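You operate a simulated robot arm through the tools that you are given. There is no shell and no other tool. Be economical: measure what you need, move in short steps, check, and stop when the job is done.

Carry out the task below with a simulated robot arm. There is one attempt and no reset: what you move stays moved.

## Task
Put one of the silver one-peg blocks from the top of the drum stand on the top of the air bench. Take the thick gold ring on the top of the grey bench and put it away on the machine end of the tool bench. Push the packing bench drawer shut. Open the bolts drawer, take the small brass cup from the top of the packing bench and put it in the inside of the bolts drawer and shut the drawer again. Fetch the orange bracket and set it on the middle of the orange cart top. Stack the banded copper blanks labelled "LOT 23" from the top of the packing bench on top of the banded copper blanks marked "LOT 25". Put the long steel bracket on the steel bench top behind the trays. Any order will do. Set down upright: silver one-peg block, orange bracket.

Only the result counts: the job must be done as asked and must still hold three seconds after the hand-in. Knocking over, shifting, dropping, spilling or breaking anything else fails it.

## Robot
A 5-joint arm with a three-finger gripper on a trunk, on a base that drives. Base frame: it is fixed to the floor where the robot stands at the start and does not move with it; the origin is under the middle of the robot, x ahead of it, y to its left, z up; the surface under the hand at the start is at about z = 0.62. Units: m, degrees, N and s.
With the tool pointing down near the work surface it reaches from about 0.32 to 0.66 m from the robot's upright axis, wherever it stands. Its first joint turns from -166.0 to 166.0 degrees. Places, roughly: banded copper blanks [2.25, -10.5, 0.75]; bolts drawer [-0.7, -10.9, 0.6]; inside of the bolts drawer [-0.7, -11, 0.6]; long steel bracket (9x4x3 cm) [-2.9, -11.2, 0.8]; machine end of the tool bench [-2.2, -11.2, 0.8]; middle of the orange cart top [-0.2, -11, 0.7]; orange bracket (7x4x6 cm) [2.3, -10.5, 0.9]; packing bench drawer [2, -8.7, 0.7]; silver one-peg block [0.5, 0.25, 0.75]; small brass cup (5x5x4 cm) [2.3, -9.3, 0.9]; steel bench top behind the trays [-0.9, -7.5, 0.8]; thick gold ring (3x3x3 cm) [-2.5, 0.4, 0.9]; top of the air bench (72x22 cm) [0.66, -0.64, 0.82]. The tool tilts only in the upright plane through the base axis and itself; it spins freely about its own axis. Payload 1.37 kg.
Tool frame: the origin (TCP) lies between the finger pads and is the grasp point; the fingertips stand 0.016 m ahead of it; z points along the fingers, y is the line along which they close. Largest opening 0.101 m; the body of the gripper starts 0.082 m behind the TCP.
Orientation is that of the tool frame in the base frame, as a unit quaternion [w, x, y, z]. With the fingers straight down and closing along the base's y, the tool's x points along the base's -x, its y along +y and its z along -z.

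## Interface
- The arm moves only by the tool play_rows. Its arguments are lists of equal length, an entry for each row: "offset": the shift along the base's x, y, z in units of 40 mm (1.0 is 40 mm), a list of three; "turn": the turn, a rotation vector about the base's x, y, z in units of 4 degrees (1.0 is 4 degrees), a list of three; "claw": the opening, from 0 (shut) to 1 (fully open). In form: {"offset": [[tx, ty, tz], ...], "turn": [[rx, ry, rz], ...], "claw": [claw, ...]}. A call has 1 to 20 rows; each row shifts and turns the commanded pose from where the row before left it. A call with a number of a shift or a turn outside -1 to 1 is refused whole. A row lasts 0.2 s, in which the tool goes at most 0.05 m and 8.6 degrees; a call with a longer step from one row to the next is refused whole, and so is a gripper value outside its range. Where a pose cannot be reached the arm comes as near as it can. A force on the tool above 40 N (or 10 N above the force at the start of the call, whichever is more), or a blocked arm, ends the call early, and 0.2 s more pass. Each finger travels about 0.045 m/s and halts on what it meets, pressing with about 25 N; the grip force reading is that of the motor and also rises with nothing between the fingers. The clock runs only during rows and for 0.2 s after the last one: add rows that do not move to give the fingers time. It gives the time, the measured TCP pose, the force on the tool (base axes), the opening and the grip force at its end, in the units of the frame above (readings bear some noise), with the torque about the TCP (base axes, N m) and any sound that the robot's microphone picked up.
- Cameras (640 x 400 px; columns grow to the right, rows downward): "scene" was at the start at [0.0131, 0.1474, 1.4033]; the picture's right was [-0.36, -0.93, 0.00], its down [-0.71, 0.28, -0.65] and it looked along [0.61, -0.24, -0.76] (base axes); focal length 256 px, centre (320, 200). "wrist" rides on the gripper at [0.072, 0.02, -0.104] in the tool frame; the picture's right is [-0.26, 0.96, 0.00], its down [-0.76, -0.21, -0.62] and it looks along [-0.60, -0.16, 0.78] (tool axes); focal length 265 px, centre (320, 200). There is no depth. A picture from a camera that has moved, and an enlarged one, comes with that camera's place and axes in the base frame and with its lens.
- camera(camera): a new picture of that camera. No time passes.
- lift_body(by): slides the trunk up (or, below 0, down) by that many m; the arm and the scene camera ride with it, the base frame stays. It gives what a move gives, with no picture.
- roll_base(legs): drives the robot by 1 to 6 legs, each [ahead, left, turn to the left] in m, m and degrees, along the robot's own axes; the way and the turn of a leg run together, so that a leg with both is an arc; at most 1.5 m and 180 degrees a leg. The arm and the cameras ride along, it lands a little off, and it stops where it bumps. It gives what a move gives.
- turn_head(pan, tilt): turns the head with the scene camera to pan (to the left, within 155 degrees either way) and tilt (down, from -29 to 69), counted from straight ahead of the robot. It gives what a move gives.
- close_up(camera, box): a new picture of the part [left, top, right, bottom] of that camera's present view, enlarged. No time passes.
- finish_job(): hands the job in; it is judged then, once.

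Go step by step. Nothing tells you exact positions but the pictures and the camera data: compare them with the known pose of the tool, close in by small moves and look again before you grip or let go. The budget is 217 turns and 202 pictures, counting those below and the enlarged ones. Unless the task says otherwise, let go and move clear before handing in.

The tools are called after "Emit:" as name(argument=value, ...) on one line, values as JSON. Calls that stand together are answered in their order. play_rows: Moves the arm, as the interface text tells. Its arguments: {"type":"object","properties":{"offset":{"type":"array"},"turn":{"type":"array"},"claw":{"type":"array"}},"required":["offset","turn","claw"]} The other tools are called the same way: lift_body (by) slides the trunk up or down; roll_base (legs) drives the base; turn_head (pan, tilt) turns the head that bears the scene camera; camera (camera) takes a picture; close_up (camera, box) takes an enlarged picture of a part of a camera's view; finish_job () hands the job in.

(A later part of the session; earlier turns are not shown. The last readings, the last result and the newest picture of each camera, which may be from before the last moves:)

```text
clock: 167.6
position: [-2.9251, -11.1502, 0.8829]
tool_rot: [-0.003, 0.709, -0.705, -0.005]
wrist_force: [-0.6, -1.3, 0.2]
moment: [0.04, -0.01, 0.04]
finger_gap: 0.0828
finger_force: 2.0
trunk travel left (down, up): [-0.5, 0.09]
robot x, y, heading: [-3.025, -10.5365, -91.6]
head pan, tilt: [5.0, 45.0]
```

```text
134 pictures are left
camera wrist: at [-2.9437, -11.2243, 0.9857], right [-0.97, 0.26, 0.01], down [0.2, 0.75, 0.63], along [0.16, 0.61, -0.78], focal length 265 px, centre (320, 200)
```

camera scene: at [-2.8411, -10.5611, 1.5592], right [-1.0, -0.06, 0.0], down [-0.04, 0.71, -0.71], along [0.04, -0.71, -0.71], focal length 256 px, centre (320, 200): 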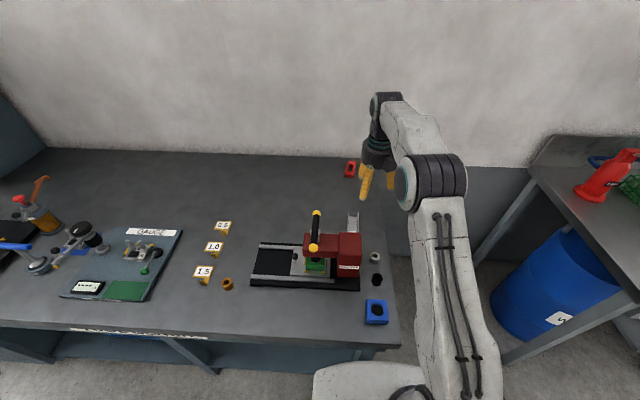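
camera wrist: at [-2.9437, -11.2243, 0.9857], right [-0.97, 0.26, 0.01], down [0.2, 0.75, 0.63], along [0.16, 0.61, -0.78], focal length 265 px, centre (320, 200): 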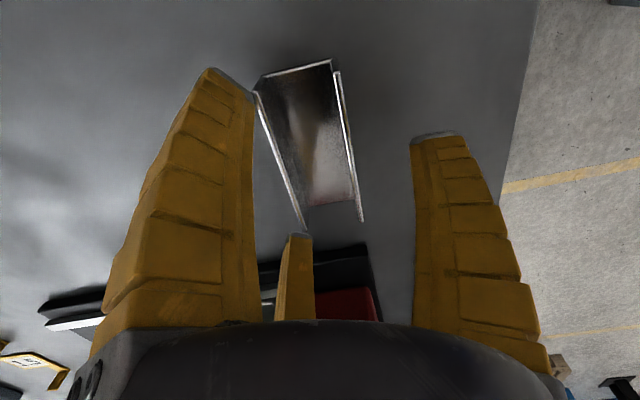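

Aligned; open fully, tiny turn, down 1.7 cm and close.

Emit:
play_rows(offset=[[0, 0, 0], [0, 0, 0], [0, 0, -0.2], [0, 0, -0.2], [0, 0, 0], [0, 0, 0], [0, 0, 0], [0, 0, 0], [0, 0, 0], [0, 0, 0]], turn=[[0, 0, -0.5], [0, 0, 0], [0, 0, 0], [0, 0, 0], [0, 0, 0], [0, 0, 0], [0, 0, 0], [0, 0, 0], [0, 0, 0], [0, 0, 0]], claw=[1, 1, 1, 1, 0.2, 0.2, 0.2, 0.2, 0.2, 0.2])

Emit:
camera(camera="wrist")

```text
clock: 169.8
position: [-2.9254, -11.1497, 0.8671]
tool_rot: [0.004, -0.697, 0.717, 0.005]
wrist_force: [0.2, 0.0, 2.2]
moment: [0.03, 0.11, -0.01]
finger_gap: 0.0546
finger_force: 25.2
trunk travel left (down, up): [-0.5, 0.09]
robot x, y, heading: [-3.0222, -10.5339, -91.5]
head pan, tilt: [5.0, 45.0]
```

```text
133 pictures are left
camera wrist: at [-2.9468, -11.2233, 0.9703], right [-0.96, 0.29, 0.01], down [0.23, 0.74, 0.63], along [0.18, 0.6, -0.78], focal length 265 px, centre (320, 200)
```

wrist: 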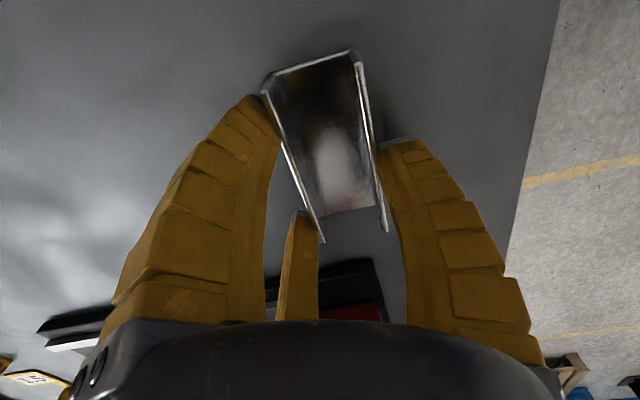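

Gap halted at 55 mm with force. Lift slightly and check the grip.

Emit:
play_rows(offset=[[0, 0, 0.3], [0, 0, 0.5], [0, 0, 0.5]], turn=[[0, 0, 0], [0, 0, 0], [0, 0, 0]], claw=[0.2, 0.2, 0.2])

Emit:
camera(camera="wrist")

Emit:
close_up(camera="scene", box=[300, 130, 460, 290])

```text
clock: 170.6
position: [-2.9243, -11.1497, 0.9188]
tool_rot: [0.004, -0.697, 0.717, 0.004]
wrist_force: [-0.6, 1.1, -1.0]
moment: [0.0, 0.0, 0.05]
finger_gap: 0.0551
finger_force: 24.8
trunk travel left (down, up): [-0.5, 0.09]
robot x, y, heading: [-3.0223, -10.5331, -91.5]
head pan, tilt: [5.0, 45.0]
```

```text
132 pictures are left
camera wrist: at [-2.9464, -11.2233, 1.022], right [-0.96, 0.29, 0.01], down [0.23, 0.74, 0.63], along [0.18, 0.6, -0.78], focal length 265 px, centre (320, 200)
```

wrist: 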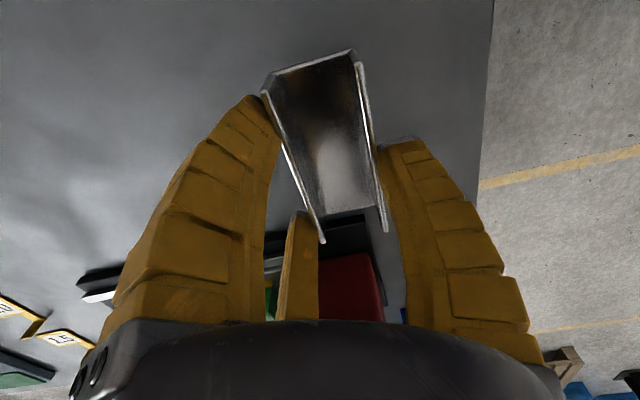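

```text
2.50 times, centred on (380, 210) of scene
camera zoom: at [-2.8413, -10.5604, 1.5592], right [-1.0, -0.06, 0.0], down [-0.04, 0.71, -0.71], along [0.04, -0.71, -0.71], focal length 641 px, centre (170, 175)
```

zoom: 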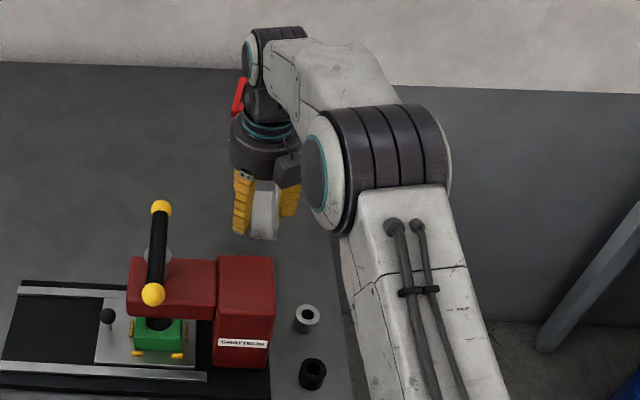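

The bracket is held. Raise, retract, back off and drive to the steel bench.

Emit:
play_rows(offset=[[0, 0.2, 1], [0, 0.3, 1], [0, 0.5, 1], [-0.3, 1, 0.5], [-0.3, 1, 0.5], [-0.3, 1, 0.5], [-0.3, 1, 0.5]], turn=[[0, 0, 0], [0, 0, 0], [0, 0, 0], [0, 0, 0], [0, 0, 0], [0, 0, 0], [0, 0, 0]], claw=[0.2, 0.2, 0.2, 0.2, 0.2, 0.2, 0.2])

Emit:
roll_base(legs=[[-0.9, 0, 0], [0, 0, 91], [0.9, 0, 0], [0, 1.5, 0]])

Emit:
turn_head(pan=15, tilt=25)

Emit:
camera(camera="scene")

```text
clock: 172.2
position: [-2.9728, -10.9499, 1.1177]
tool_rot: [0.004, -0.697, 0.717, 0.005]
wrist_force: [0.5, -1.0, 0.0]
moment: [-0.01, 0.01, -0.03]
finger_gap: 0.0548
finger_force: 25.3
trunk travel left (down, up): [-0.5, 0.09]
robot x, y, heading: [-3.0229, -10.5359, -91.7]
head pan, tilt: [5.0, 45.0]
```

```text
clock: 192.1
position: [-1.6469, -8.0987, 1.1191]
tool_rot: [0.001, 1.0, -0.012, -0.006]
wrist_force: [1.1, 0.5, -0.7]
moment: [0.03, 0.03, -0.03]
finger_gap: 0.0543
finger_force: 24.9
trunk travel left (down, up): [-0.5, 0.09]
robot x, y, heading: [-2.0604, -8.1504, -1.2]
head pan, tilt: [5.0, 45.0]
```

```text
clock: 192.9
position: [-1.6465, -8.0993, 1.1185]
tool_rot: [0.001, 1.0, -0.012, -0.006]
wrist_force: [-0.5, -0.4, -1.3]
moment: [0.02, -0.01, 0.02]
finger_gap: 0.0543
finger_force: 25.3
trunk travel left (down, up): [-0.5, 0.09]
robot x, y, heading: [-2.0617, -8.1503, -1.4]
head pan, tilt: [15.0, 25.0]
```

```text
130 pictures are left
camera scene: at [-2.0272, -7.9532, 1.5897], right [0.23, -0.97, 0.0], down [-0.41, -0.1, -0.91], along [0.88, 0.21, -0.42], focal length 256 px, centre (320, 200)
```

scene: 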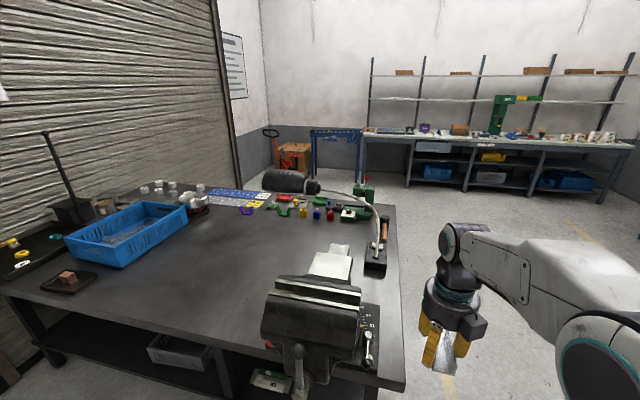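

I see the steel bench with vice, lamp, trays and blue crate. I shift left to face its free middle and judge the lamp's position.

Emit:
roll_base(legs=[[0, 0.8, 1.3]])

Emit:
turn_head(pan=0, tilt=32)

Emit:
camera(camera="scene")

Emit:
camera(camera="wrist")

```text
clock: 194.6
position: [-1.6433, -7.9705, 1.1183]
tool_rot: [0.001, 1.0, -0.024, -0.009]
wrist_force: [-0.7, -5.9, 0.0]
moment: [0.04, -0.08, -0.24]
finger_gap: 0.0545
finger_force: 24.8
trunk travel left (down, up): [-0.5, 0.09]
robot x, y, heading: [-2.0587, -8.0224, -1.2]
head pan, tilt: [15.0, 25.0]
stopped in leg 1: the force on the tool passed its limit at 81 N (the readings are from after the stop); the commanded pose is now the measured one
```

```text
clock: 195.4
position: [-1.643, -7.9707, 1.1186]
tool_rot: [0.001, 1.0, -0.023, -0.009]
wrist_force: [-0.4, -8.5, -1.9]
moment: [0.04, -0.02, -0.35]
finger_gap: 0.0544
finger_force: 24.3
trunk travel left (down, up): [-0.5, 0.09]
robot x, y, heading: [-2.061, -8.017, -1.3]
head pan, tilt: [0.0, 32.0]
```

```text
129 pictures are left
camera scene: at [-2.0245, -7.845, 1.5789], right [-0.02, -1.0, 0.0], down [-0.53, 0.01, -0.85], along [0.85, -0.02, -0.53], focal length 256 px, centre (320, 200)
```

scene: 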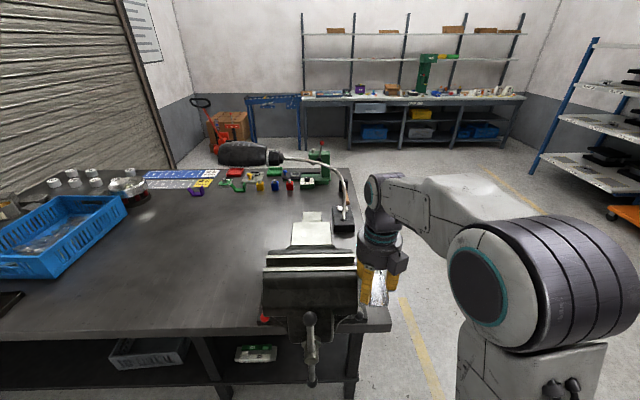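

```text
128 pictures are left
camera wrist: at [-1.571, -7.9937, 1.221], right [-0.31, -0.95, 0.01], down [-0.73, 0.24, 0.63], along [-0.6, 0.19, -0.77], focal length 265 px, centre (320, 200)
```

wrist: 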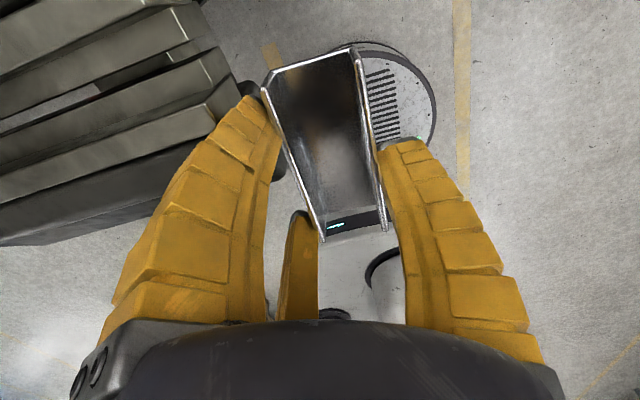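

The hand bumped the vice. I move off to the right, back away, then go round it.

Emit:
roll_base(legs=[[0, -0.08, 0], [-0.4, 0, 0]])

Emit:
camera(camera="scene")

Emit:
camera(camera="wrist")

```text
clock: 198.5
position: [-2.0419, -8.0407, 1.1171]
tool_rot: [0.002, 1.0, -0.024, -0.009]
wrist_force: [0.2, 0.8, -1.1]
moment: [0.02, -0.04, -0.01]
finger_gap: 0.0544
finger_force: 25.2
trunk travel left (down, up): [-0.5, 0.09]
robot x, y, heading: [-2.4558, -8.089, -1.4]
head pan, tilt: [0.0, 32.0]
```

```text
127 pictures are left
camera scene: at [-2.4224, -7.9139, 1.5787], right [-0.03, -1.0, 0.0], down [-0.53, 0.01, -0.85], along [0.85, -0.02, -0.53], focal length 256 px, centre (320, 200)
```

scene: 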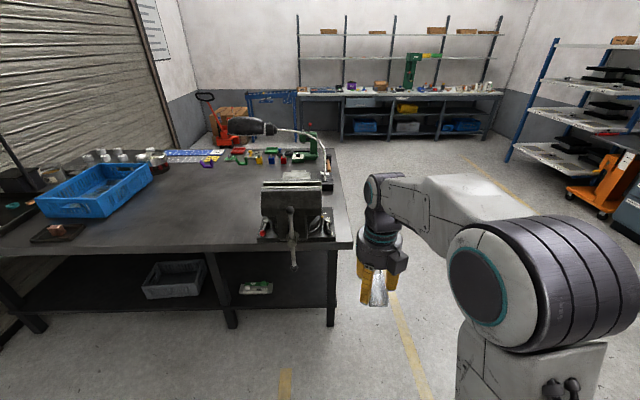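

```text
126 pictures are left
camera wrist: at [-1.9691, -8.0641, 1.2214], right [-0.31, -0.95, 0.01], down [-0.73, 0.25, 0.63], along [-0.6, 0.19, -0.77], focal length 265 px, centre (320, 200)
```

wrist: 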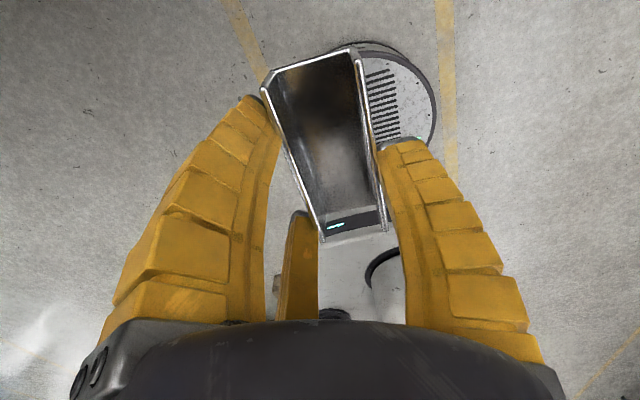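

The spot is nearer the back side, so I'll drive round the bench's right end and approach from +x.

Emit:
roll_base(legs=[[0, -0.85, 1.4], [1.35, 0, 0], [1.35, 0, 0], [0, 0, 180]])

Emit:
turn_head(pan=-50, tilt=28)

Emit:
camera(camera="scene")

```text
clock: 223.1
position: [-0.1787, -8.9817, 1.1178]
tool_rot: [0.009, 0.021, 1.0, 0.001]
wrist_force: [-0.5, -0.7, -1.4]
moment: [-0.03, -0.02, 0.03]
finger_gap: 0.0542
finger_force: 24.9
trunk travel left (down, up): [-0.5, 0.09]
robot x, y, heading: [0.2385, -8.9311, 178.5]
head pan, tilt: [0.0, 32.0]
```

```text
clock: 224.2
position: [-0.1782, -8.9822, 1.1181]
tool_rot: [0.009, 0.021, 1.0, 0.001]
wrist_force: [0.4, -0.8, -0.9]
moment: [0.01, 0.01, 0.02]
finger_gap: 0.0543
finger_force: 24.8
trunk travel left (down, up): [-0.5, 0.09]
robot x, y, heading: [0.235, -8.9289, 179.1]
head pan, tilt: [-50.0, 28.0]
```

```text
125 pictures are left
camera scene: at [0.2362, -9.0371, 1.585], right [0.78, 0.63, 0.0], down [0.29, -0.37, -0.88], along [-0.55, 0.69, -0.47], focal length 256 px, centre (320, 200)
```

scene: 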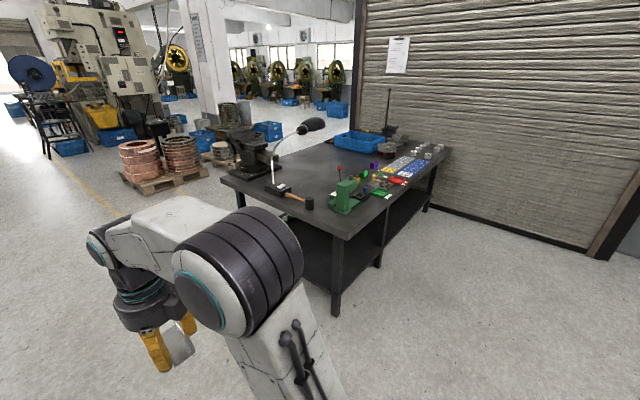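

Emit:
close_up(camera="scene", box=[200, 100, 460, 260])

```text
2.46 times, centred on (330, 180) of scene
camera zoom: at [0.2362, -9.0371, 1.585], right [0.78, 0.63, 0.0], down [0.29, -0.37, -0.88], along [-0.55, 0.69, -0.47], focal length 631 px, centre (295, 249)
```

zoom: 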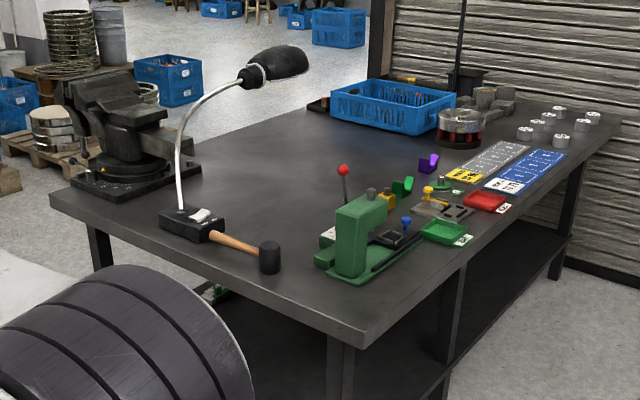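

The small green and red trays stand along the back (+x) edge at x≈-0.37, so "behind" is the clear area further in. The lamp head hangs at (-1.02, -7.55, 1.19), well clear. I drive along the back side to y≈-7.33.

Emit:
roll_base(legs=[[0, -1.5, 1], [0, -0.1, 0], [0.2, 0, 0]])

Emit:
turn_head(pan=0, tilt=42)

Emit:
camera(camera="scene")

```text
clock: 233.6
position: [-0.3715, -7.3927, 1.1177]
tool_rot: [0.009, 0.004, 1.0, 0.002]
wrist_force: [1.1, -0.5, -1.6]
moment: [0.03, -0.02, -0.01]
finger_gap: 0.0541
finger_force: 25.2
trunk travel left (down, up): [-0.5, 0.09]
robot x, y, heading: [0.0412, -7.3294, -179.2]
head pan, tilt: [-50.0, 28.0]
```

```text
clock: 234.8
position: [-0.3704, -7.3929, 1.1185]
tool_rot: [0.009, 0.004, 1.0, 0.002]
wrist_force: [0.3, 0.4, -0.5]
moment: [0.01, 0.0, 0.01]
finger_gap: 0.0542
finger_force: 24.9
trunk travel left (down, up): [-0.5, 0.09]
robot x, y, heading: [0.0455, -7.3267, -179.1]
head pan, tilt: [0.0, 42.0]
```

```text
123 pictures are left
camera scene: at [0.0214, -7.5043, 1.5635], right [-0.01, 1.0, 0.0], down [0.67, 0.01, -0.74], along [-0.74, -0.01, -0.67], focal length 256 px, centre (320, 200)
```

scene: 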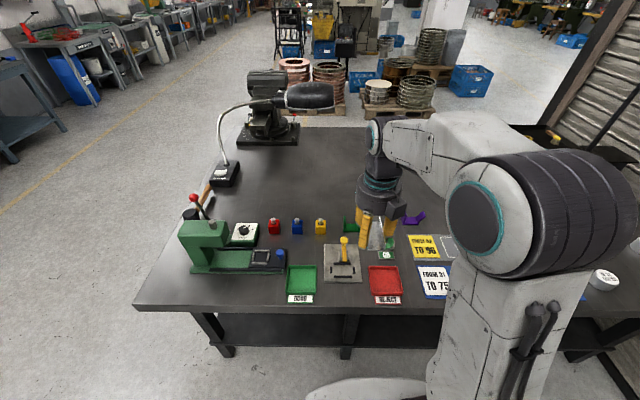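

I raise the trunk fully and creep closer, then test how far the arm reaches.

Emit:
lift_body(by=0.08)

Emit:
roll_base(legs=[[0.12, 0, 0]])

Emit:
play_rows(offset=[[-0.8, 0, -0.6], [-0.8, 0, -0.6], [-0.8, 0, -0.6], [-0.8, 0, -0.6], [-0.8, 0, -0.6], [-0.8, 0, -0.6], [-0.8, 0, -0.6], [-0.8, 0, -0.4]], turn=[[0, 0, 0], [0, 0, 0], [0, 0, 0], [0, 0, 0], [0, 0, 0], [0, 0, 0], [0, 0, 0], [0, 0, 0]], claw=[0.2, 0.2, 0.2, 0.2, 0.2, 0.2, 0.2, 0.2])

Emit:
camera(camera="scene")

Emit:
camera(camera="wrist")

```text
clock: 236.0
position: [-0.3706, -7.3937, 1.1982]
tool_rot: [0.008, 0.005, 1.0, 0.002]
wrist_force: [-0.5, -0.8, -1.0]
moment: [0.03, -0.05, -0.02]
finger_gap: 0.0543
finger_force: 24.8
trunk travel left (down, up): [-0.58, 0.01]
robot x, y, heading: [0.0419, -7.3293, -179.3]
head pan, tilt: [0.0, 42.0]
```

```text
clock: 237.2
position: [-0.4913, -7.3951, 1.197]
tool_rot: [0.01, 0.004, 1.0, 0.002]
wrist_force: [-0.1, -0.3, -1.8]
moment: [-0.03, -0.03, -0.04]
finger_gap: 0.0544
finger_force: 25.0
trunk travel left (down, up): [-0.58, 0.01]
robot x, y, heading: [-0.0763, -7.3296, -179.4]
head pan, tilt: [0.0, 42.0]
```

```text
clock: 239.0
position: [-0.7302, -7.3988, 1.0173]
tool_rot: [0.009, 0.009, 1.0, 0.002]
wrist_force: [0.1, 0.6, 0.2]
moment: [0.0, 0.01, 0.0]
finger_gap: 0.0543
finger_force: 25.0
out of reach, approached as far as the arm can: row 8
trunk travel left (down, up): [-0.58, 0.01]
robot x, y, heading: [-0.0755, -7.335, -179.3]
head pan, tilt: [0.0, 42.0]
```

```text
122 pictures are left
camera scene: at [-0.0968, -7.5059, 1.6436], right [-0.01, 1.0, 0.0], down [0.67, 0.01, -0.74], along [-0.74, -0.01, -0.67], focal length 256 px, centre (320, 200)
```

scene: 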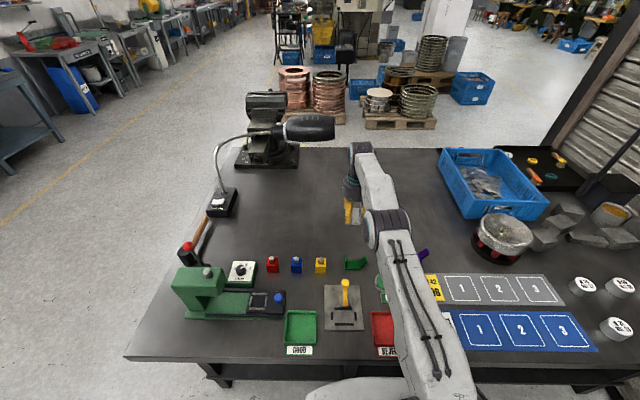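

```text
121 pictures are left
camera wrist: at [-0.8029, -7.3776, 1.1199], right [0.28, 0.96, 0.01], down [0.74, -0.22, 0.64], along [0.61, -0.17, -0.77], focal length 265 px, centre (320, 200)
```

wrist: 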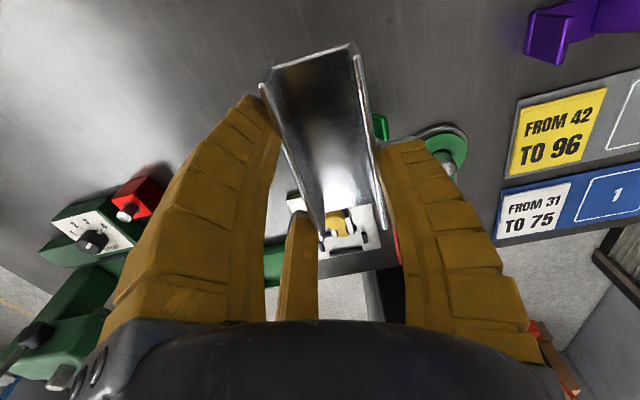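

Good reach. I creep 4 cm closer and lower further out, watching contact.

Emit:
roll_base(legs=[[0.04, 0, 0]])

Emit:
play_rows(offset=[[-0.2, 0, -0.8], [-0.2, 0, -0.8], [0, 0, -0.8]], turn=[[0, -0.25, 0], [0, 0, 0], [0, 0, 0]], claw=[0.2, 0.2, 0.2])

Emit:
camera(camera="wrist")

Emit:
camera(camera="scene")

```text
clock: 239.9
position: [-0.7713, -7.3986, 1.0164]
tool_rot: [0.01, 0.01, 1.0, 0.001]
wrist_force: [-0.1, 1.2, -2.2]
moment: [-0.03, -0.02, 0.01]
finger_gap: 0.0543
finger_force: 25.0
trunk travel left (down, up): [-0.58, 0.01]
robot x, y, heading: [-0.1193, -7.3323, -179.3]
head pan, tilt: [0.0, 42.0]
```

```text
clock: 240.7
position: [-0.7705, -7.3976, 0.9197]
tool_rot: [0.017, 0.01, 1.0, 0.003]
wrist_force: [-0.4, 0.0, -1.0]
moment: [-0.02, 0.0, 0.02]
finger_gap: 0.0543
finger_force: 24.6
out of reach, approached as far as the arm can: row 1, 2
trunk travel left (down, up): [-0.58, 0.01]
robot x, y, heading: [-0.1168, -7.3299, -179.2]
head pan, tilt: [0.0, 42.0]
```

```text
120 pictures are left
camera wrist: at [-0.8453, -7.3774, 1.0218], right [0.28, 0.96, 0.01], down [0.73, -0.23, 0.65], along [0.62, -0.17, -0.76], focal length 265 px, centre (320, 200)
```

wrist: 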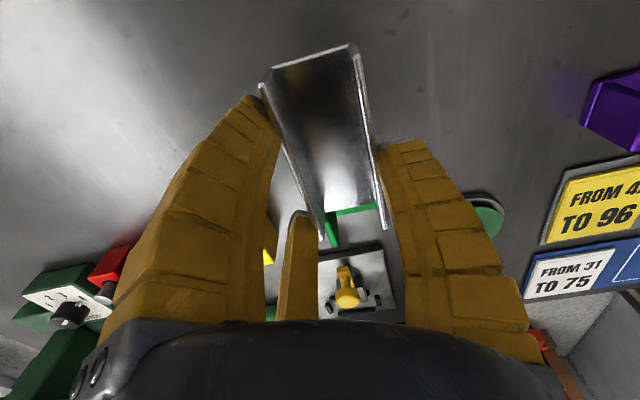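

```text
119 pictures are left
camera scene: at [-0.1379, -7.5066, 1.6435], right [-0.01, 1.0, 0.0], down [0.67, 0.01, -0.74], along [-0.74, -0.01, -0.67], focal length 256 px, centre (320, 200)
```

scene: 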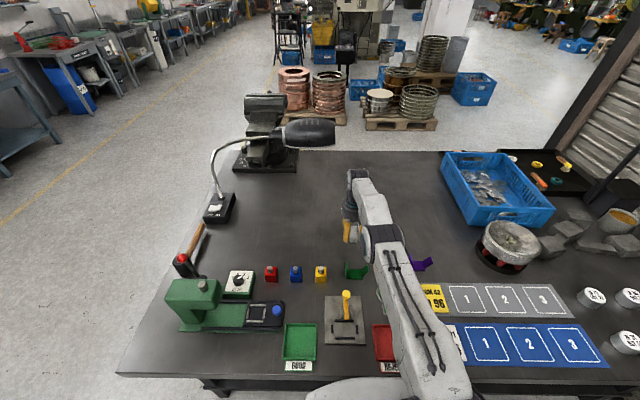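

Still no bump; another 6 cm ahead, then straighten the tool.

Emit:
roll_base(legs=[[0.06, 0, 0]])

Emit:
play_rows(offset=[[0, 0, 0], [0, 0, -0.1]], turn=[[0, 0.45, 0], [0, 0, 0]], claw=[0.2, 0.2])

Emit:
close_up(camera="scene", box=[220, 130, 460, 290])

```text
clock: 241.6
position: [-0.785, -7.3978, 0.9204]
tool_rot: [0.018, 0.011, 1.0, 0.002]
wrist_force: [0.8, -0.1, -1.1]
moment: [-0.03, 0.0, -0.01]
finger_gap: 0.0543
finger_force: 24.7
trunk travel left (down, up): [-0.58, 0.01]
robot x, y, heading: [-0.1335, -7.3342, -179.1]
head pan, tilt: [0.0, 42.0]
stopped in leg 1: the robot was blocked; the commanded pose is now the measured one
```

```text
clock: 242.2
position: [-0.7862, -7.3978, 0.9143]
tool_rot: [0.002, 0.011, 1.0, 0.0]
wrist_force: [-0.4, -0.2, -0.9]
moment: [-0.01, -0.04, 0.0]
finger_gap: 0.0545
finger_force: 25.0
trunk travel left (down, up): [-0.58, 0.01]
robot x, y, heading: [-0.1353, -7.3288, -179.5]
head pan, tilt: [0.0, 42.0]
```

```text
2.50 times, centred on (340, 210) of scene
camera zoom: at [-0.1552, -7.5071, 1.6435], right [-0.01, 1.0, 0.0], down [0.67, 0.01, -0.74], along [-0.74, -0.01, -0.67], focal length 641 px, centre (270, 175)
```

zoom: 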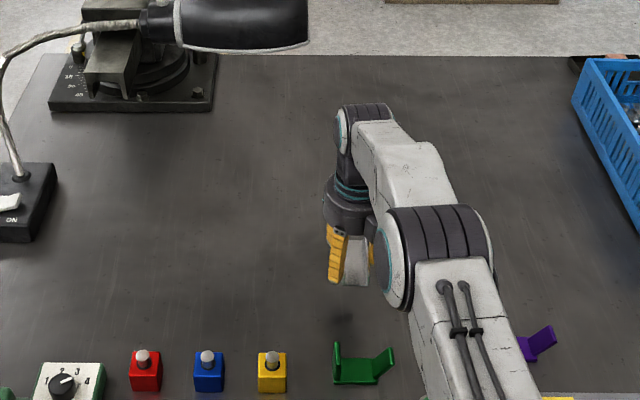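

Clear area; lowering to contact.

Emit:
play_rows(offset=[[-0.2, -0.2, -0.5], [0, 0, -0.25], [0, 0, -0.15], [0, 0, -0.15], [0, 0, -0.15], [0, 0, -0.15], [0, 0, -0.15], [0, 0, -0.15], [0, 0, -0.15]], turn=[[0, 0, 0], [0, 0, 0], [0, 0, 0], [0, 0, 0], [0, 0, 0], [0, 0, 0], [0, 0, 0], [0, 0, 0], [0, 0, 0]], claw=[0.2, 0.2, 0.2, 0.2, 0.2, 0.2, 0.2, 0.2, 0.2])

Emit:
camera(camera="wrist")

```text
clock: 244.2
position: [-0.7861, -7.4036, 0.8455]
tool_rot: [0.002, 0.011, 1.0, -0.001]
wrist_force: [-0.1, 0.0, -1.7]
moment: [-0.03, -0.01, 0.01]
finger_gap: 0.0542
finger_force: 25.5
out of reach, approached as far as the arm can: row 1, 7
trunk travel left (down, up): [-0.58, 0.01]
robot x, y, heading: [-0.1346, -7.3297, -179.2]
head pan, tilt: [0.0, 42.0]
```

```text
117 pictures are left
camera wrist: at [-0.8568, -7.3831, 0.9491], right [0.29, 0.96, 0.0], down [0.75, -0.22, 0.62], along [0.6, -0.18, -0.78], focal length 265 px, centre (320, 200)
```

wrist: 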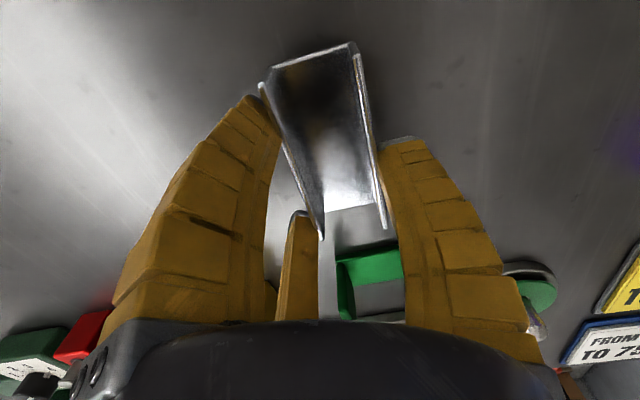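

No contact yet; continue down.

Emit:
play_rows(offset=[[0, 0, -0.2], [0, 0, -0.15], [0, 0, -0.15], [0, 0, -0.15], [0, 0, -0.15], [0, 0, -0.15], [0, 0, -0.15]], turn=[[0, 0, 0], [0, 0, 0], [0, 0, 0], [0, 0, 0], [0, 0, 0], [0, 0, 0], [0, 0, 0]], claw=[0.2, 0.2, 0.2, 0.2, 0.2, 0.2, 0.2])

Emit:
camera(camera="wrist")

```text
clock: 245.7
position: [-0.7821, -7.405, 0.8147]
tool_rot: [-0.007, 0.011, 1.0, -0.001]
wrist_force: [4.9, 0.3, 16.6]
moment: [0.03, -0.41, 0.07]
finger_gap: 0.0554
finger_force: 25.0
out of reach, approached as far as the arm can: row 4, 7
trunk travel left (down, up): [-0.58, 0.01]
robot x, y, heading: [-0.1349, -7.3292, -179.5]
head pan, tilt: [0.0, 42.0]
stopped in row 7: the force on the tool passed its limit at 44 N (the readings are from after the stop); the commanded pose is now the measured one
```

```text
116 pictures are left
camera wrist: at [-0.8521, -7.3836, 0.921], right [0.28, 0.96, -0.01], down [0.76, -0.22, 0.61], along [0.58, -0.18, -0.79], focal length 265 px, centre (320, 200)
```

wrist: 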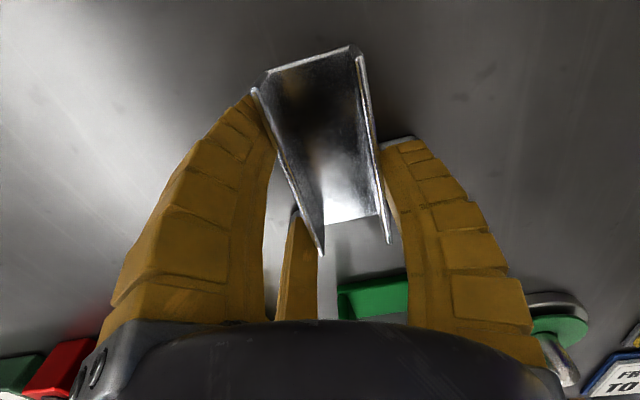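

Contact. Release and rise.

Emit:
play_rows(offset=[[0, 0, 0.05], [0, 0, 0], [0, 0, 0], [0, 0, 0], [0, 0, 0], [0, 0, 0.4], [0.1, 0, 0.8], [0.2, 0, 0.9], [0.3, 0, 0.9]], turn=[[0, 0, 0], [0, 0, 0], [0, 0, 0], [0, 0, 0], [0, 0, 0], [0, 0, 0], [0, 0, 0], [0, 0, 0], [0, 0, 0]], claw=[0.95, 0.95, 0.95, 0.95, 0.95, 0.95, 0.95, 0.95, 0.95])

Emit:
camera(camera="wrist")

Emit:
camera(camera="scene")

```text
clock: 247.7
position: [-0.7925, -7.4085, 0.9326]
tool_rot: [-0.003, 0.01, 1.0, 0.0]
wrist_force: [-0.2, 0.0, 1.1]
moment: [0.0, 0.02, -0.01]
finger_gap: 0.0963
finger_force: 0.4
out of reach, approached as far as the arm can: row 7, 8, 9
trunk travel left (down, up): [-0.58, 0.01]
robot x, y, heading: [-0.133, -7.3343, -179.3]
head pan, tilt: [0.0, 42.0]
```

```text
115 pictures are left
camera wrist: at [-0.8634, -7.3876, 1.0372], right [0.28, 0.96, 0.0], down [0.76, -0.22, 0.62], along [0.59, -0.18, -0.79], focal length 265 px, centre (320, 200)
```

wrist: 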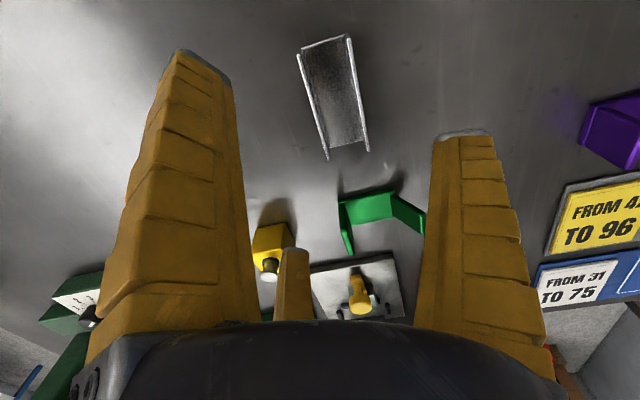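

```text
114 pictures are left
camera scene: at [-0.154, -7.5071, 1.6435], right [-0.01, 1.0, 0.0], down [0.67, 0.01, -0.74], along [-0.74, -0.01, -0.67], focal length 256 px, centre (320, 200)
```

scene: 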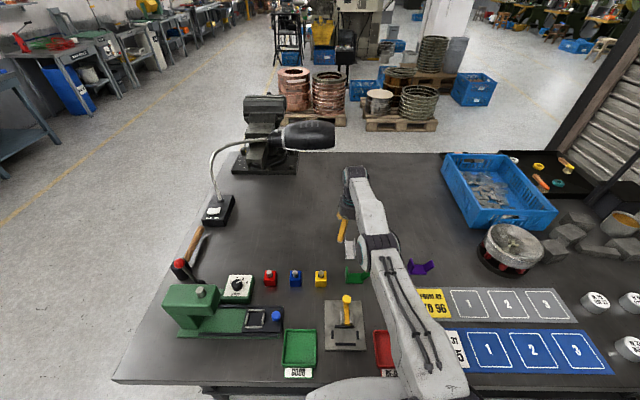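

Bracket placed. Retract, back off, turn to face the packing bench (+x).

Emit:
play_rows(offset=[[0.5, 0, 0.8], [0.8, 0, 0.8], [1, 0, 0.5], [1, 0, 0], [1, 0, 0], [1, 0, 0]], turn=[[0, 0, 0], [0, 0, 0], [0, 0, 0], [0, 0, 0], [0, 0, 0], [0, 0, 0]], claw=[1, 1, 1, 1, 1, 1])

Emit:
roll_base(legs=[[-0.6, 0, 0], [0, 0, 179]])

Emit:
turn_head(pan=-25, tilt=22)

Emit:
camera(camera="scene")

```text
clock: 249.1
position: [-0.6, -7.413, 1.0178]
tool_rot: [-0.009, 0.011, 1.0, -0.001]
wrist_force: [0.2, 0.2, -0.1]
moment: [0.0, 0.04, 0.02]
finger_gap: 0.1007
finger_force: 0.1
out of reach, approached as far as the arm can: row 1, 2
trunk travel left (down, up): [-0.58, 0.01]
robot x, y, heading: [-0.1329, -7.3306, -179.1]
head pan, tilt: [0.0, 42.0]
```

```text
clock: 259.9
position: [0.9344, -7.2437, 1.0166]
tool_rot: [-0.002, 1.0, -0.011, 0.004]
wrist_force: [-0.6, 0.5, 0.1]
moment: [0.0, 0.01, 0.01]
finger_gap: 0.1007
finger_force: 0.0
trunk travel left (down, up): [-0.58, 0.01]
robot x, y, heading: [0.4646, -7.3262, 0.9]
head pan, tilt: [0.0, 42.0]
```

```text
clock: 260.7
position: [0.9334, -7.2434, 1.0179]
tool_rot: [-0.001, 1.0, -0.011, 0.005]
wrist_force: [0.4, 0.6, -0.3]
moment: [0.04, 0.0, -0.01]
finger_gap: 0.1006
finger_force: 0.1
trunk travel left (down, up): [-0.58, 0.01]
robot x, y, heading: [0.4668, -7.321, 0.8]
head pan, tilt: [-25.0, 22.0]
```

```text
113 pictures are left
camera scene: at [0.4919, -7.1873, 1.6746], right [-0.41, -0.91, 0.0], down [-0.34, 0.15, -0.93], along [0.85, -0.38, -0.38], focal length 256 px, centre (320, 200)
```

scene: 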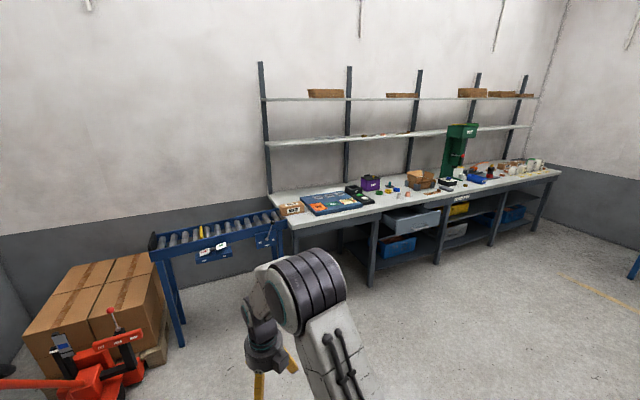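

I drive to face the packing bench's drawer area.

Emit:
roll_base(legs=[[0, -1.5, -0.8], [0.5, -0.3, 0]])

Emit:
turn_head(pan=0, tilt=32)

Emit:
camera(camera="scene")

Emit:
turn_head(pan=-45, tilt=25)

Emit:
camera(camera="scene")

```text
clock: 271.1
position: [1.4476, -9.0386, 1.0166]
tool_rot: [-0.001, 1.0, -0.016, 0.004]
wrist_force: [-0.1, -0.2, 0.2]
moment: [0.03, 0.05, 0.02]
finger_gap: 0.1005
finger_force: 0.0
trunk travel left (down, up): [-0.58, 0.01]
robot x, y, heading: [0.9836, -9.1163, 0.2]
head pan, tilt: [-25.0, 22.0]
```

```text
clock: 271.9
position: [1.4487, -9.0371, 1.0176]
tool_rot: [-0.001, 1.0, -0.016, 0.006]
wrist_force: [-0.2, 0.1, -0.3]
moment: [0.02, 0.0, -0.02]
finger_gap: 0.1007
finger_force: 0.1
trunk travel left (down, up): [-0.58, 0.01]
robot x, y, heading: [0.9809, -9.1136, 0.2]
head pan, tilt: [0.0, 32.0]
```

```text
112 pictures are left
camera scene: at [1.0117, -8.9393, 1.6587], right [0.0, -1.0, 0.0], down [-0.53, 0.0, -0.85], along [0.85, 0.0, -0.53], focal length 256 px, centre (320, 200)
```

scene: 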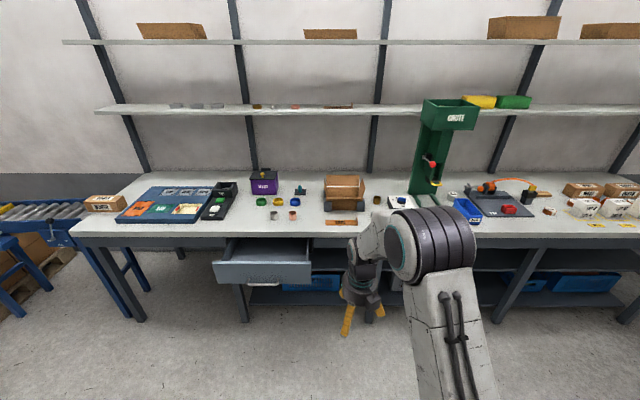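

```text
clock: 273.1
position: [1.4478, -9.0377, 1.016]
tool_rot: [-0.001, 1.0, -0.015, 0.005]
wrist_force: [0.8, 0.4, 0.3]
moment: [0.05, 0.02, -0.01]
finger_gap: 0.1007
finger_force: 0.1
trunk travel left (down, up): [-0.58, 0.01]
robot x, y, heading: [0.9829, -9.1133, 0.2]
head pan, tilt: [-45.0, 25.0]
```

```text
111 pictures are left
camera scene: at [0.9877, -9.0045, 1.6698], right [-0.7, -0.71, 0.0], down [-0.3, 0.3, -0.91], along [0.64, -0.64, -0.42], focal length 256 px, centre (320, 200)
```

scene: 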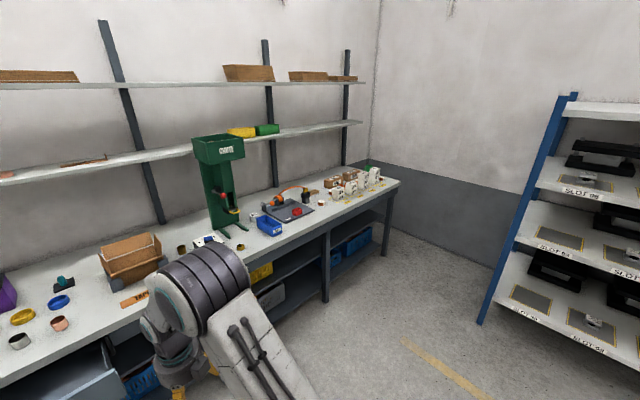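

Emit:
close_up(camera="scene", box=[0, 200, 160, 350])

Emit:
close_up(camera="scene", box=[160, 160, 400, 270])

Emit:
turn_head(pan=0, tilt=32)

Emit:
close_up(camera="scene", box=[190, 160, 420, 300])

Emit:
close_up(camera="scene", box=[420, 150, 640, 250])

```text
2.67 times, centred on (80, 275) of scene
camera zoom: at [0.9877, -9.0045, 1.6698], right [-0.7, -0.71, 0.0], down [-0.3, 0.3, -0.91], along [0.64, -0.64, -0.42], focal length 684 px, centre (960, 0)
```

zoom: 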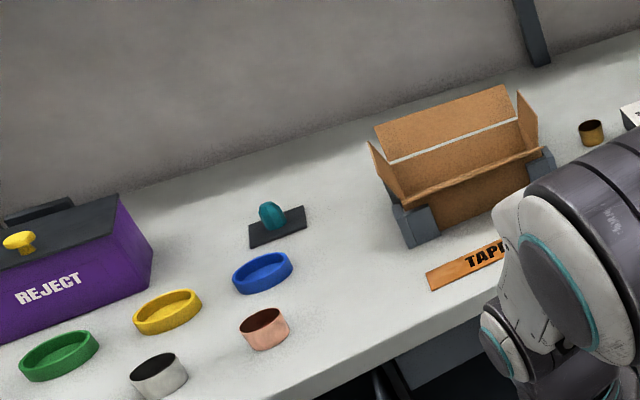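

```text
2.67 times, centred on (280, 215) of scene
camera zoom: at [0.9877, -9.0045, 1.6698], right [-0.7, -0.71, 0.0], down [-0.3, 0.3, -0.91], along [0.64, -0.64, -0.42], focal length 684 px, centre (427, 160)
```

zoom: 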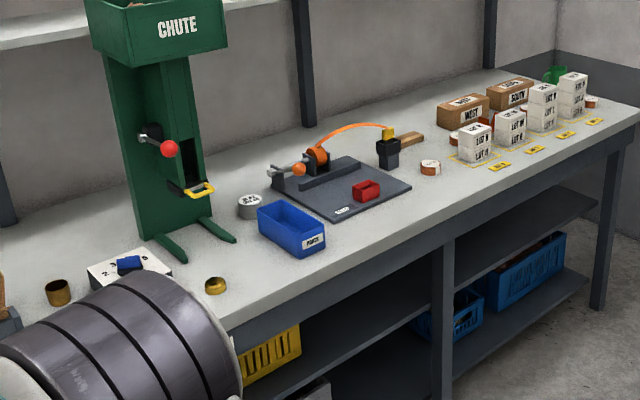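

```text
clock: 274.2
position: [1.4478, -9.0389, 1.0181]
tool_rot: [-0.001, 1.0, -0.015, 0.004]
wrist_force: [-0.3, 0.6, 0.3]
moment: [-0.01, 0.0, -0.02]
finger_gap: 0.1006
finger_force: 0.0
trunk travel left (down, up): [-0.58, 0.01]
robot x, y, heading: [0.985, -9.1155, 0.3]
head pan, tilt: [0.0, 32.0]
```

```text
2.78 times, centred on (305, 230) of scene
camera zoom: at [1.0117, -8.9393, 1.6587], right [0.0, -1.0, 0.0], down [-0.53, 0.0, -0.85], along [0.85, 0.0, -0.53], focal length 713 px, centre (362, 116)
```

zoom: 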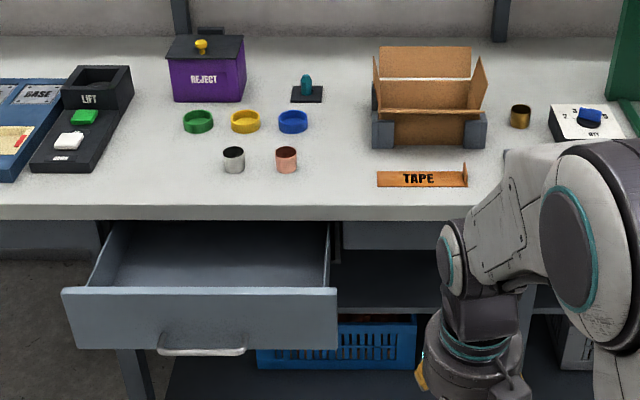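

```text
2.91 times, centred on (530, 200) of scene
camera zoom: at [1.0117, -8.9393, 1.6587], right [0.0, -1.0, 0.0], down [-0.53, 0.0, -0.85], along [0.85, 0.0, -0.53], focal length 746 px, centre (-291, 200)
```

zoom: 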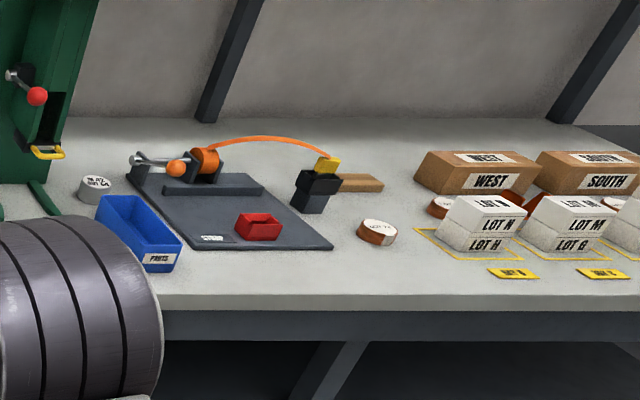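

The brass cup stands right of the carton at about (2.24, -9.26); the open drawer front is at about x=1.87, y=-8.67, z≈0.72. I'll push it shut with a forward-pointing tool: align base, lower trunk, tilt tool.

Emit:
roll_base(legs=[[0.1, 0.37, 0]])

Emit:
lift_body(by=-0.25)

Emit:
play_rows(offset=[[-0.5, 0, 0], [-0.5, 0, 0], [-0.5, 0, 0], [0, 0, 0], [0, 0, 0], [0, 0, 0], [0, 0, 0], [0, 0, 0], [0, 0, 0], [0, 0, 0], [0, 0, 0], [0, 0, 0], [0, 0, 0], [0, 0, 0], [0, 0, 0], [0, 0, 0]], turn=[[0, -1, 0], [0, -1, 0], [0, -1, 0], [0, -1, 0], [0, -1, 0], [0, -1, 0], [0, -1, 0], [0, -1, 0], [0, -1, 0], [0, -1, 0], [0, -1, 0], [0, -1, 0], [0, -1, 0], [0, -1, 0], [0, -1, 0], [0, -1, 0]], claw=[0, 0, 0, 0, 0, 0, 0, 0, 0, 0, 0, 0, 0, 0, 0, 0])

Emit:
camera(camera="scene")

Emit:
camera(camera="wrist")

```text
clock: 276.6
position: [1.5478, -8.6682, 1.0162]
tool_rot: [0.0, 1.0, -0.014, 0.005]
wrist_force: [0.1, 0.0, 0.0]
moment: [-0.04, 0.0, 0.01]
finger_gap: 0.1007
finger_force: 0.0
trunk travel left (down, up): [-0.58, 0.01]
robot x, y, heading: [1.0812, -8.7504, 0.4]
head pan, tilt: [0.0, 32.0]
```

```text
clock: 279.2
position: [1.5468, -8.6681, 0.7666]
tool_rot: [-0.001, 1.0, -0.014, 0.005]
wrist_force: [0.1, 0.0, -0.1]
moment: [0.03, 0.04, 0.03]
finger_gap: 0.1006
finger_force: 0.2
trunk travel left (down, up): [-0.33, 0.26]
robot x, y, heading: [1.083, -8.749, 0.1]
head pan, tilt: [0.0, 32.0]
```

```text
clock: 282.6
position: [1.5937, -8.7118, 0.7707]
tool_rot: [-0.056, 0.846, -0.023, 0.53]
wrist_force: [0.2, 0.3, -0.1]
moment: [0.04, -0.03, 0.04]
finger_gap: 0.0001
finger_force: 25.1
out of reach, approached as far as the arm can: row 2, 3, 4, 5, 7, 8, 9, 10, 11, 12, 13, 14, 15, 16
trunk travel left (down, up): [-0.33, 0.26]
robot x, y, heading: [1.0786, -8.7453, 0.6]
head pan, tilt: [0.0, 32.0]
```

```text
106 pictures are left
camera scene: at [1.1103, -8.5702, 1.4087], right [0.01, -1.0, 0.0], down [-0.53, 0.0, -0.85], along [0.85, 0.01, -0.53], focal length 256 px, centre (320, 200)
```

scene: 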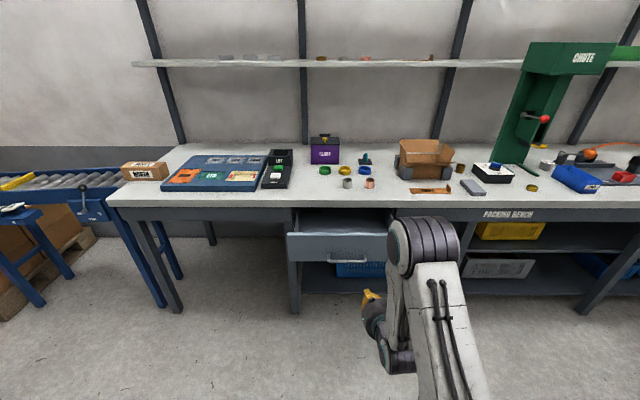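

```text
105 pictures are left
camera wrist: at [1.5321, -8.7455, 0.8773], right [-0.1, -0.93, -0.35], down [-0.89, 0.24, -0.38], along [0.44, 0.28, -0.85], focal length 265 px, centre (320, 200)
```

wrist: 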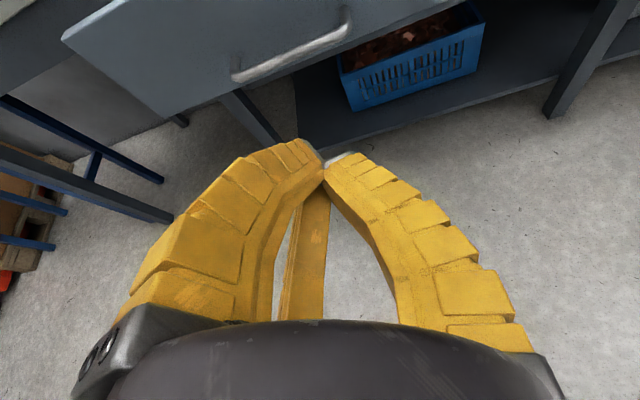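

Tool points forward-down. Drive ahead 0.2 m, adjust height to ~0.735, then push in +x.

Emit:
roll_base(legs=[[0.2, 0, 0]])

Emit:
play_rows(offset=[[0, 0.3, -0.4], [0, 0.3, -0.4]], turn=[[0, -0.5, 0], [0, -0.5, 0]], claw=[0, 0])

Emit:
camera(camera="wrist")

Emit:
close_up(camera="scene", box=[250, 170, 510, 330])

```text
clock: 284.2
position: [1.7923, -8.7091, 0.7702]
tool_rot: [-0.055, 0.846, -0.023, 0.53]
wrist_force: [-0.1, -0.2, -0.2]
moment: [-0.02, 0.01, -0.02]
finger_gap: 0.0
finger_force: 25.1
trunk travel left (down, up): [-0.33, 0.26]
robot x, y, heading: [1.2775, -8.7484, 0.4]
head pan, tilt: [0.0, 32.0]
```

```text
clock: 284.8
position: [1.7952, -8.7065, 0.738]
tool_rot: [-0.06, 0.827, -0.021, 0.558]
wrist_force: [-0.3, -0.5, 0.5]
moment: [0.02, 0.0, -0.01]
finger_gap: 0.0001
finger_force: 25.3
out of reach, approached as far as the arm can: row 1, 2
trunk travel left (down, up): [-0.33, 0.26]
robot x, y, heading: [1.2753, -8.7459, 0.6]
head pan, tilt: [0.0, 32.0]
```

```text
104 pictures are left
camera wrist: at [1.7255, -8.7419, 0.8405], right [-0.07, -0.93, -0.36], down [-0.87, 0.23, -0.44], along [0.5, 0.28, -0.82], focal length 265 px, centre (320, 200)
```

wrist: 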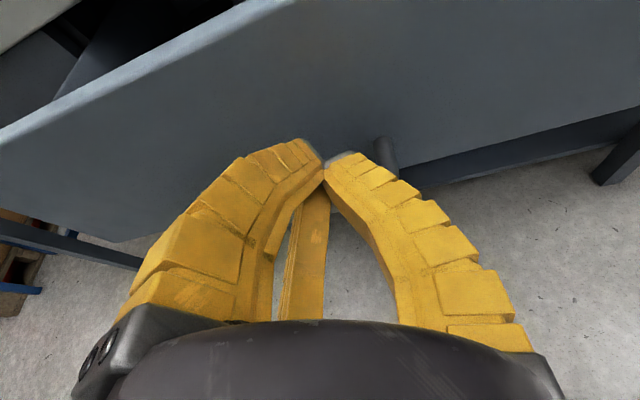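

```text
2.46 times, centred on (380, 250) of scene
camera zoom: at [1.3084, -8.5689, 1.4087], right [0.01, -1.0, 0.0], down [-0.53, 0.0, -0.85], along [0.85, 0.01, -0.53], focal length 631 px, centre (172, 77)
```

zoom: 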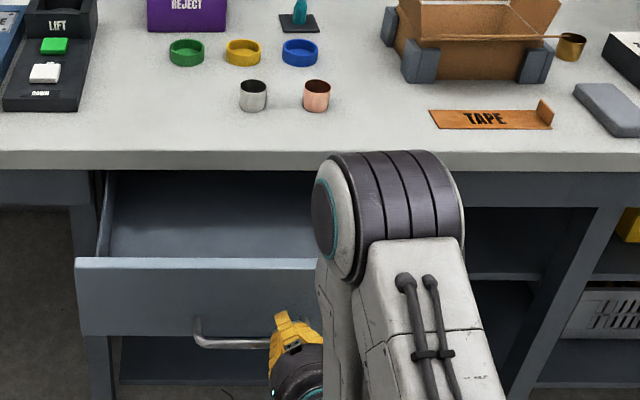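

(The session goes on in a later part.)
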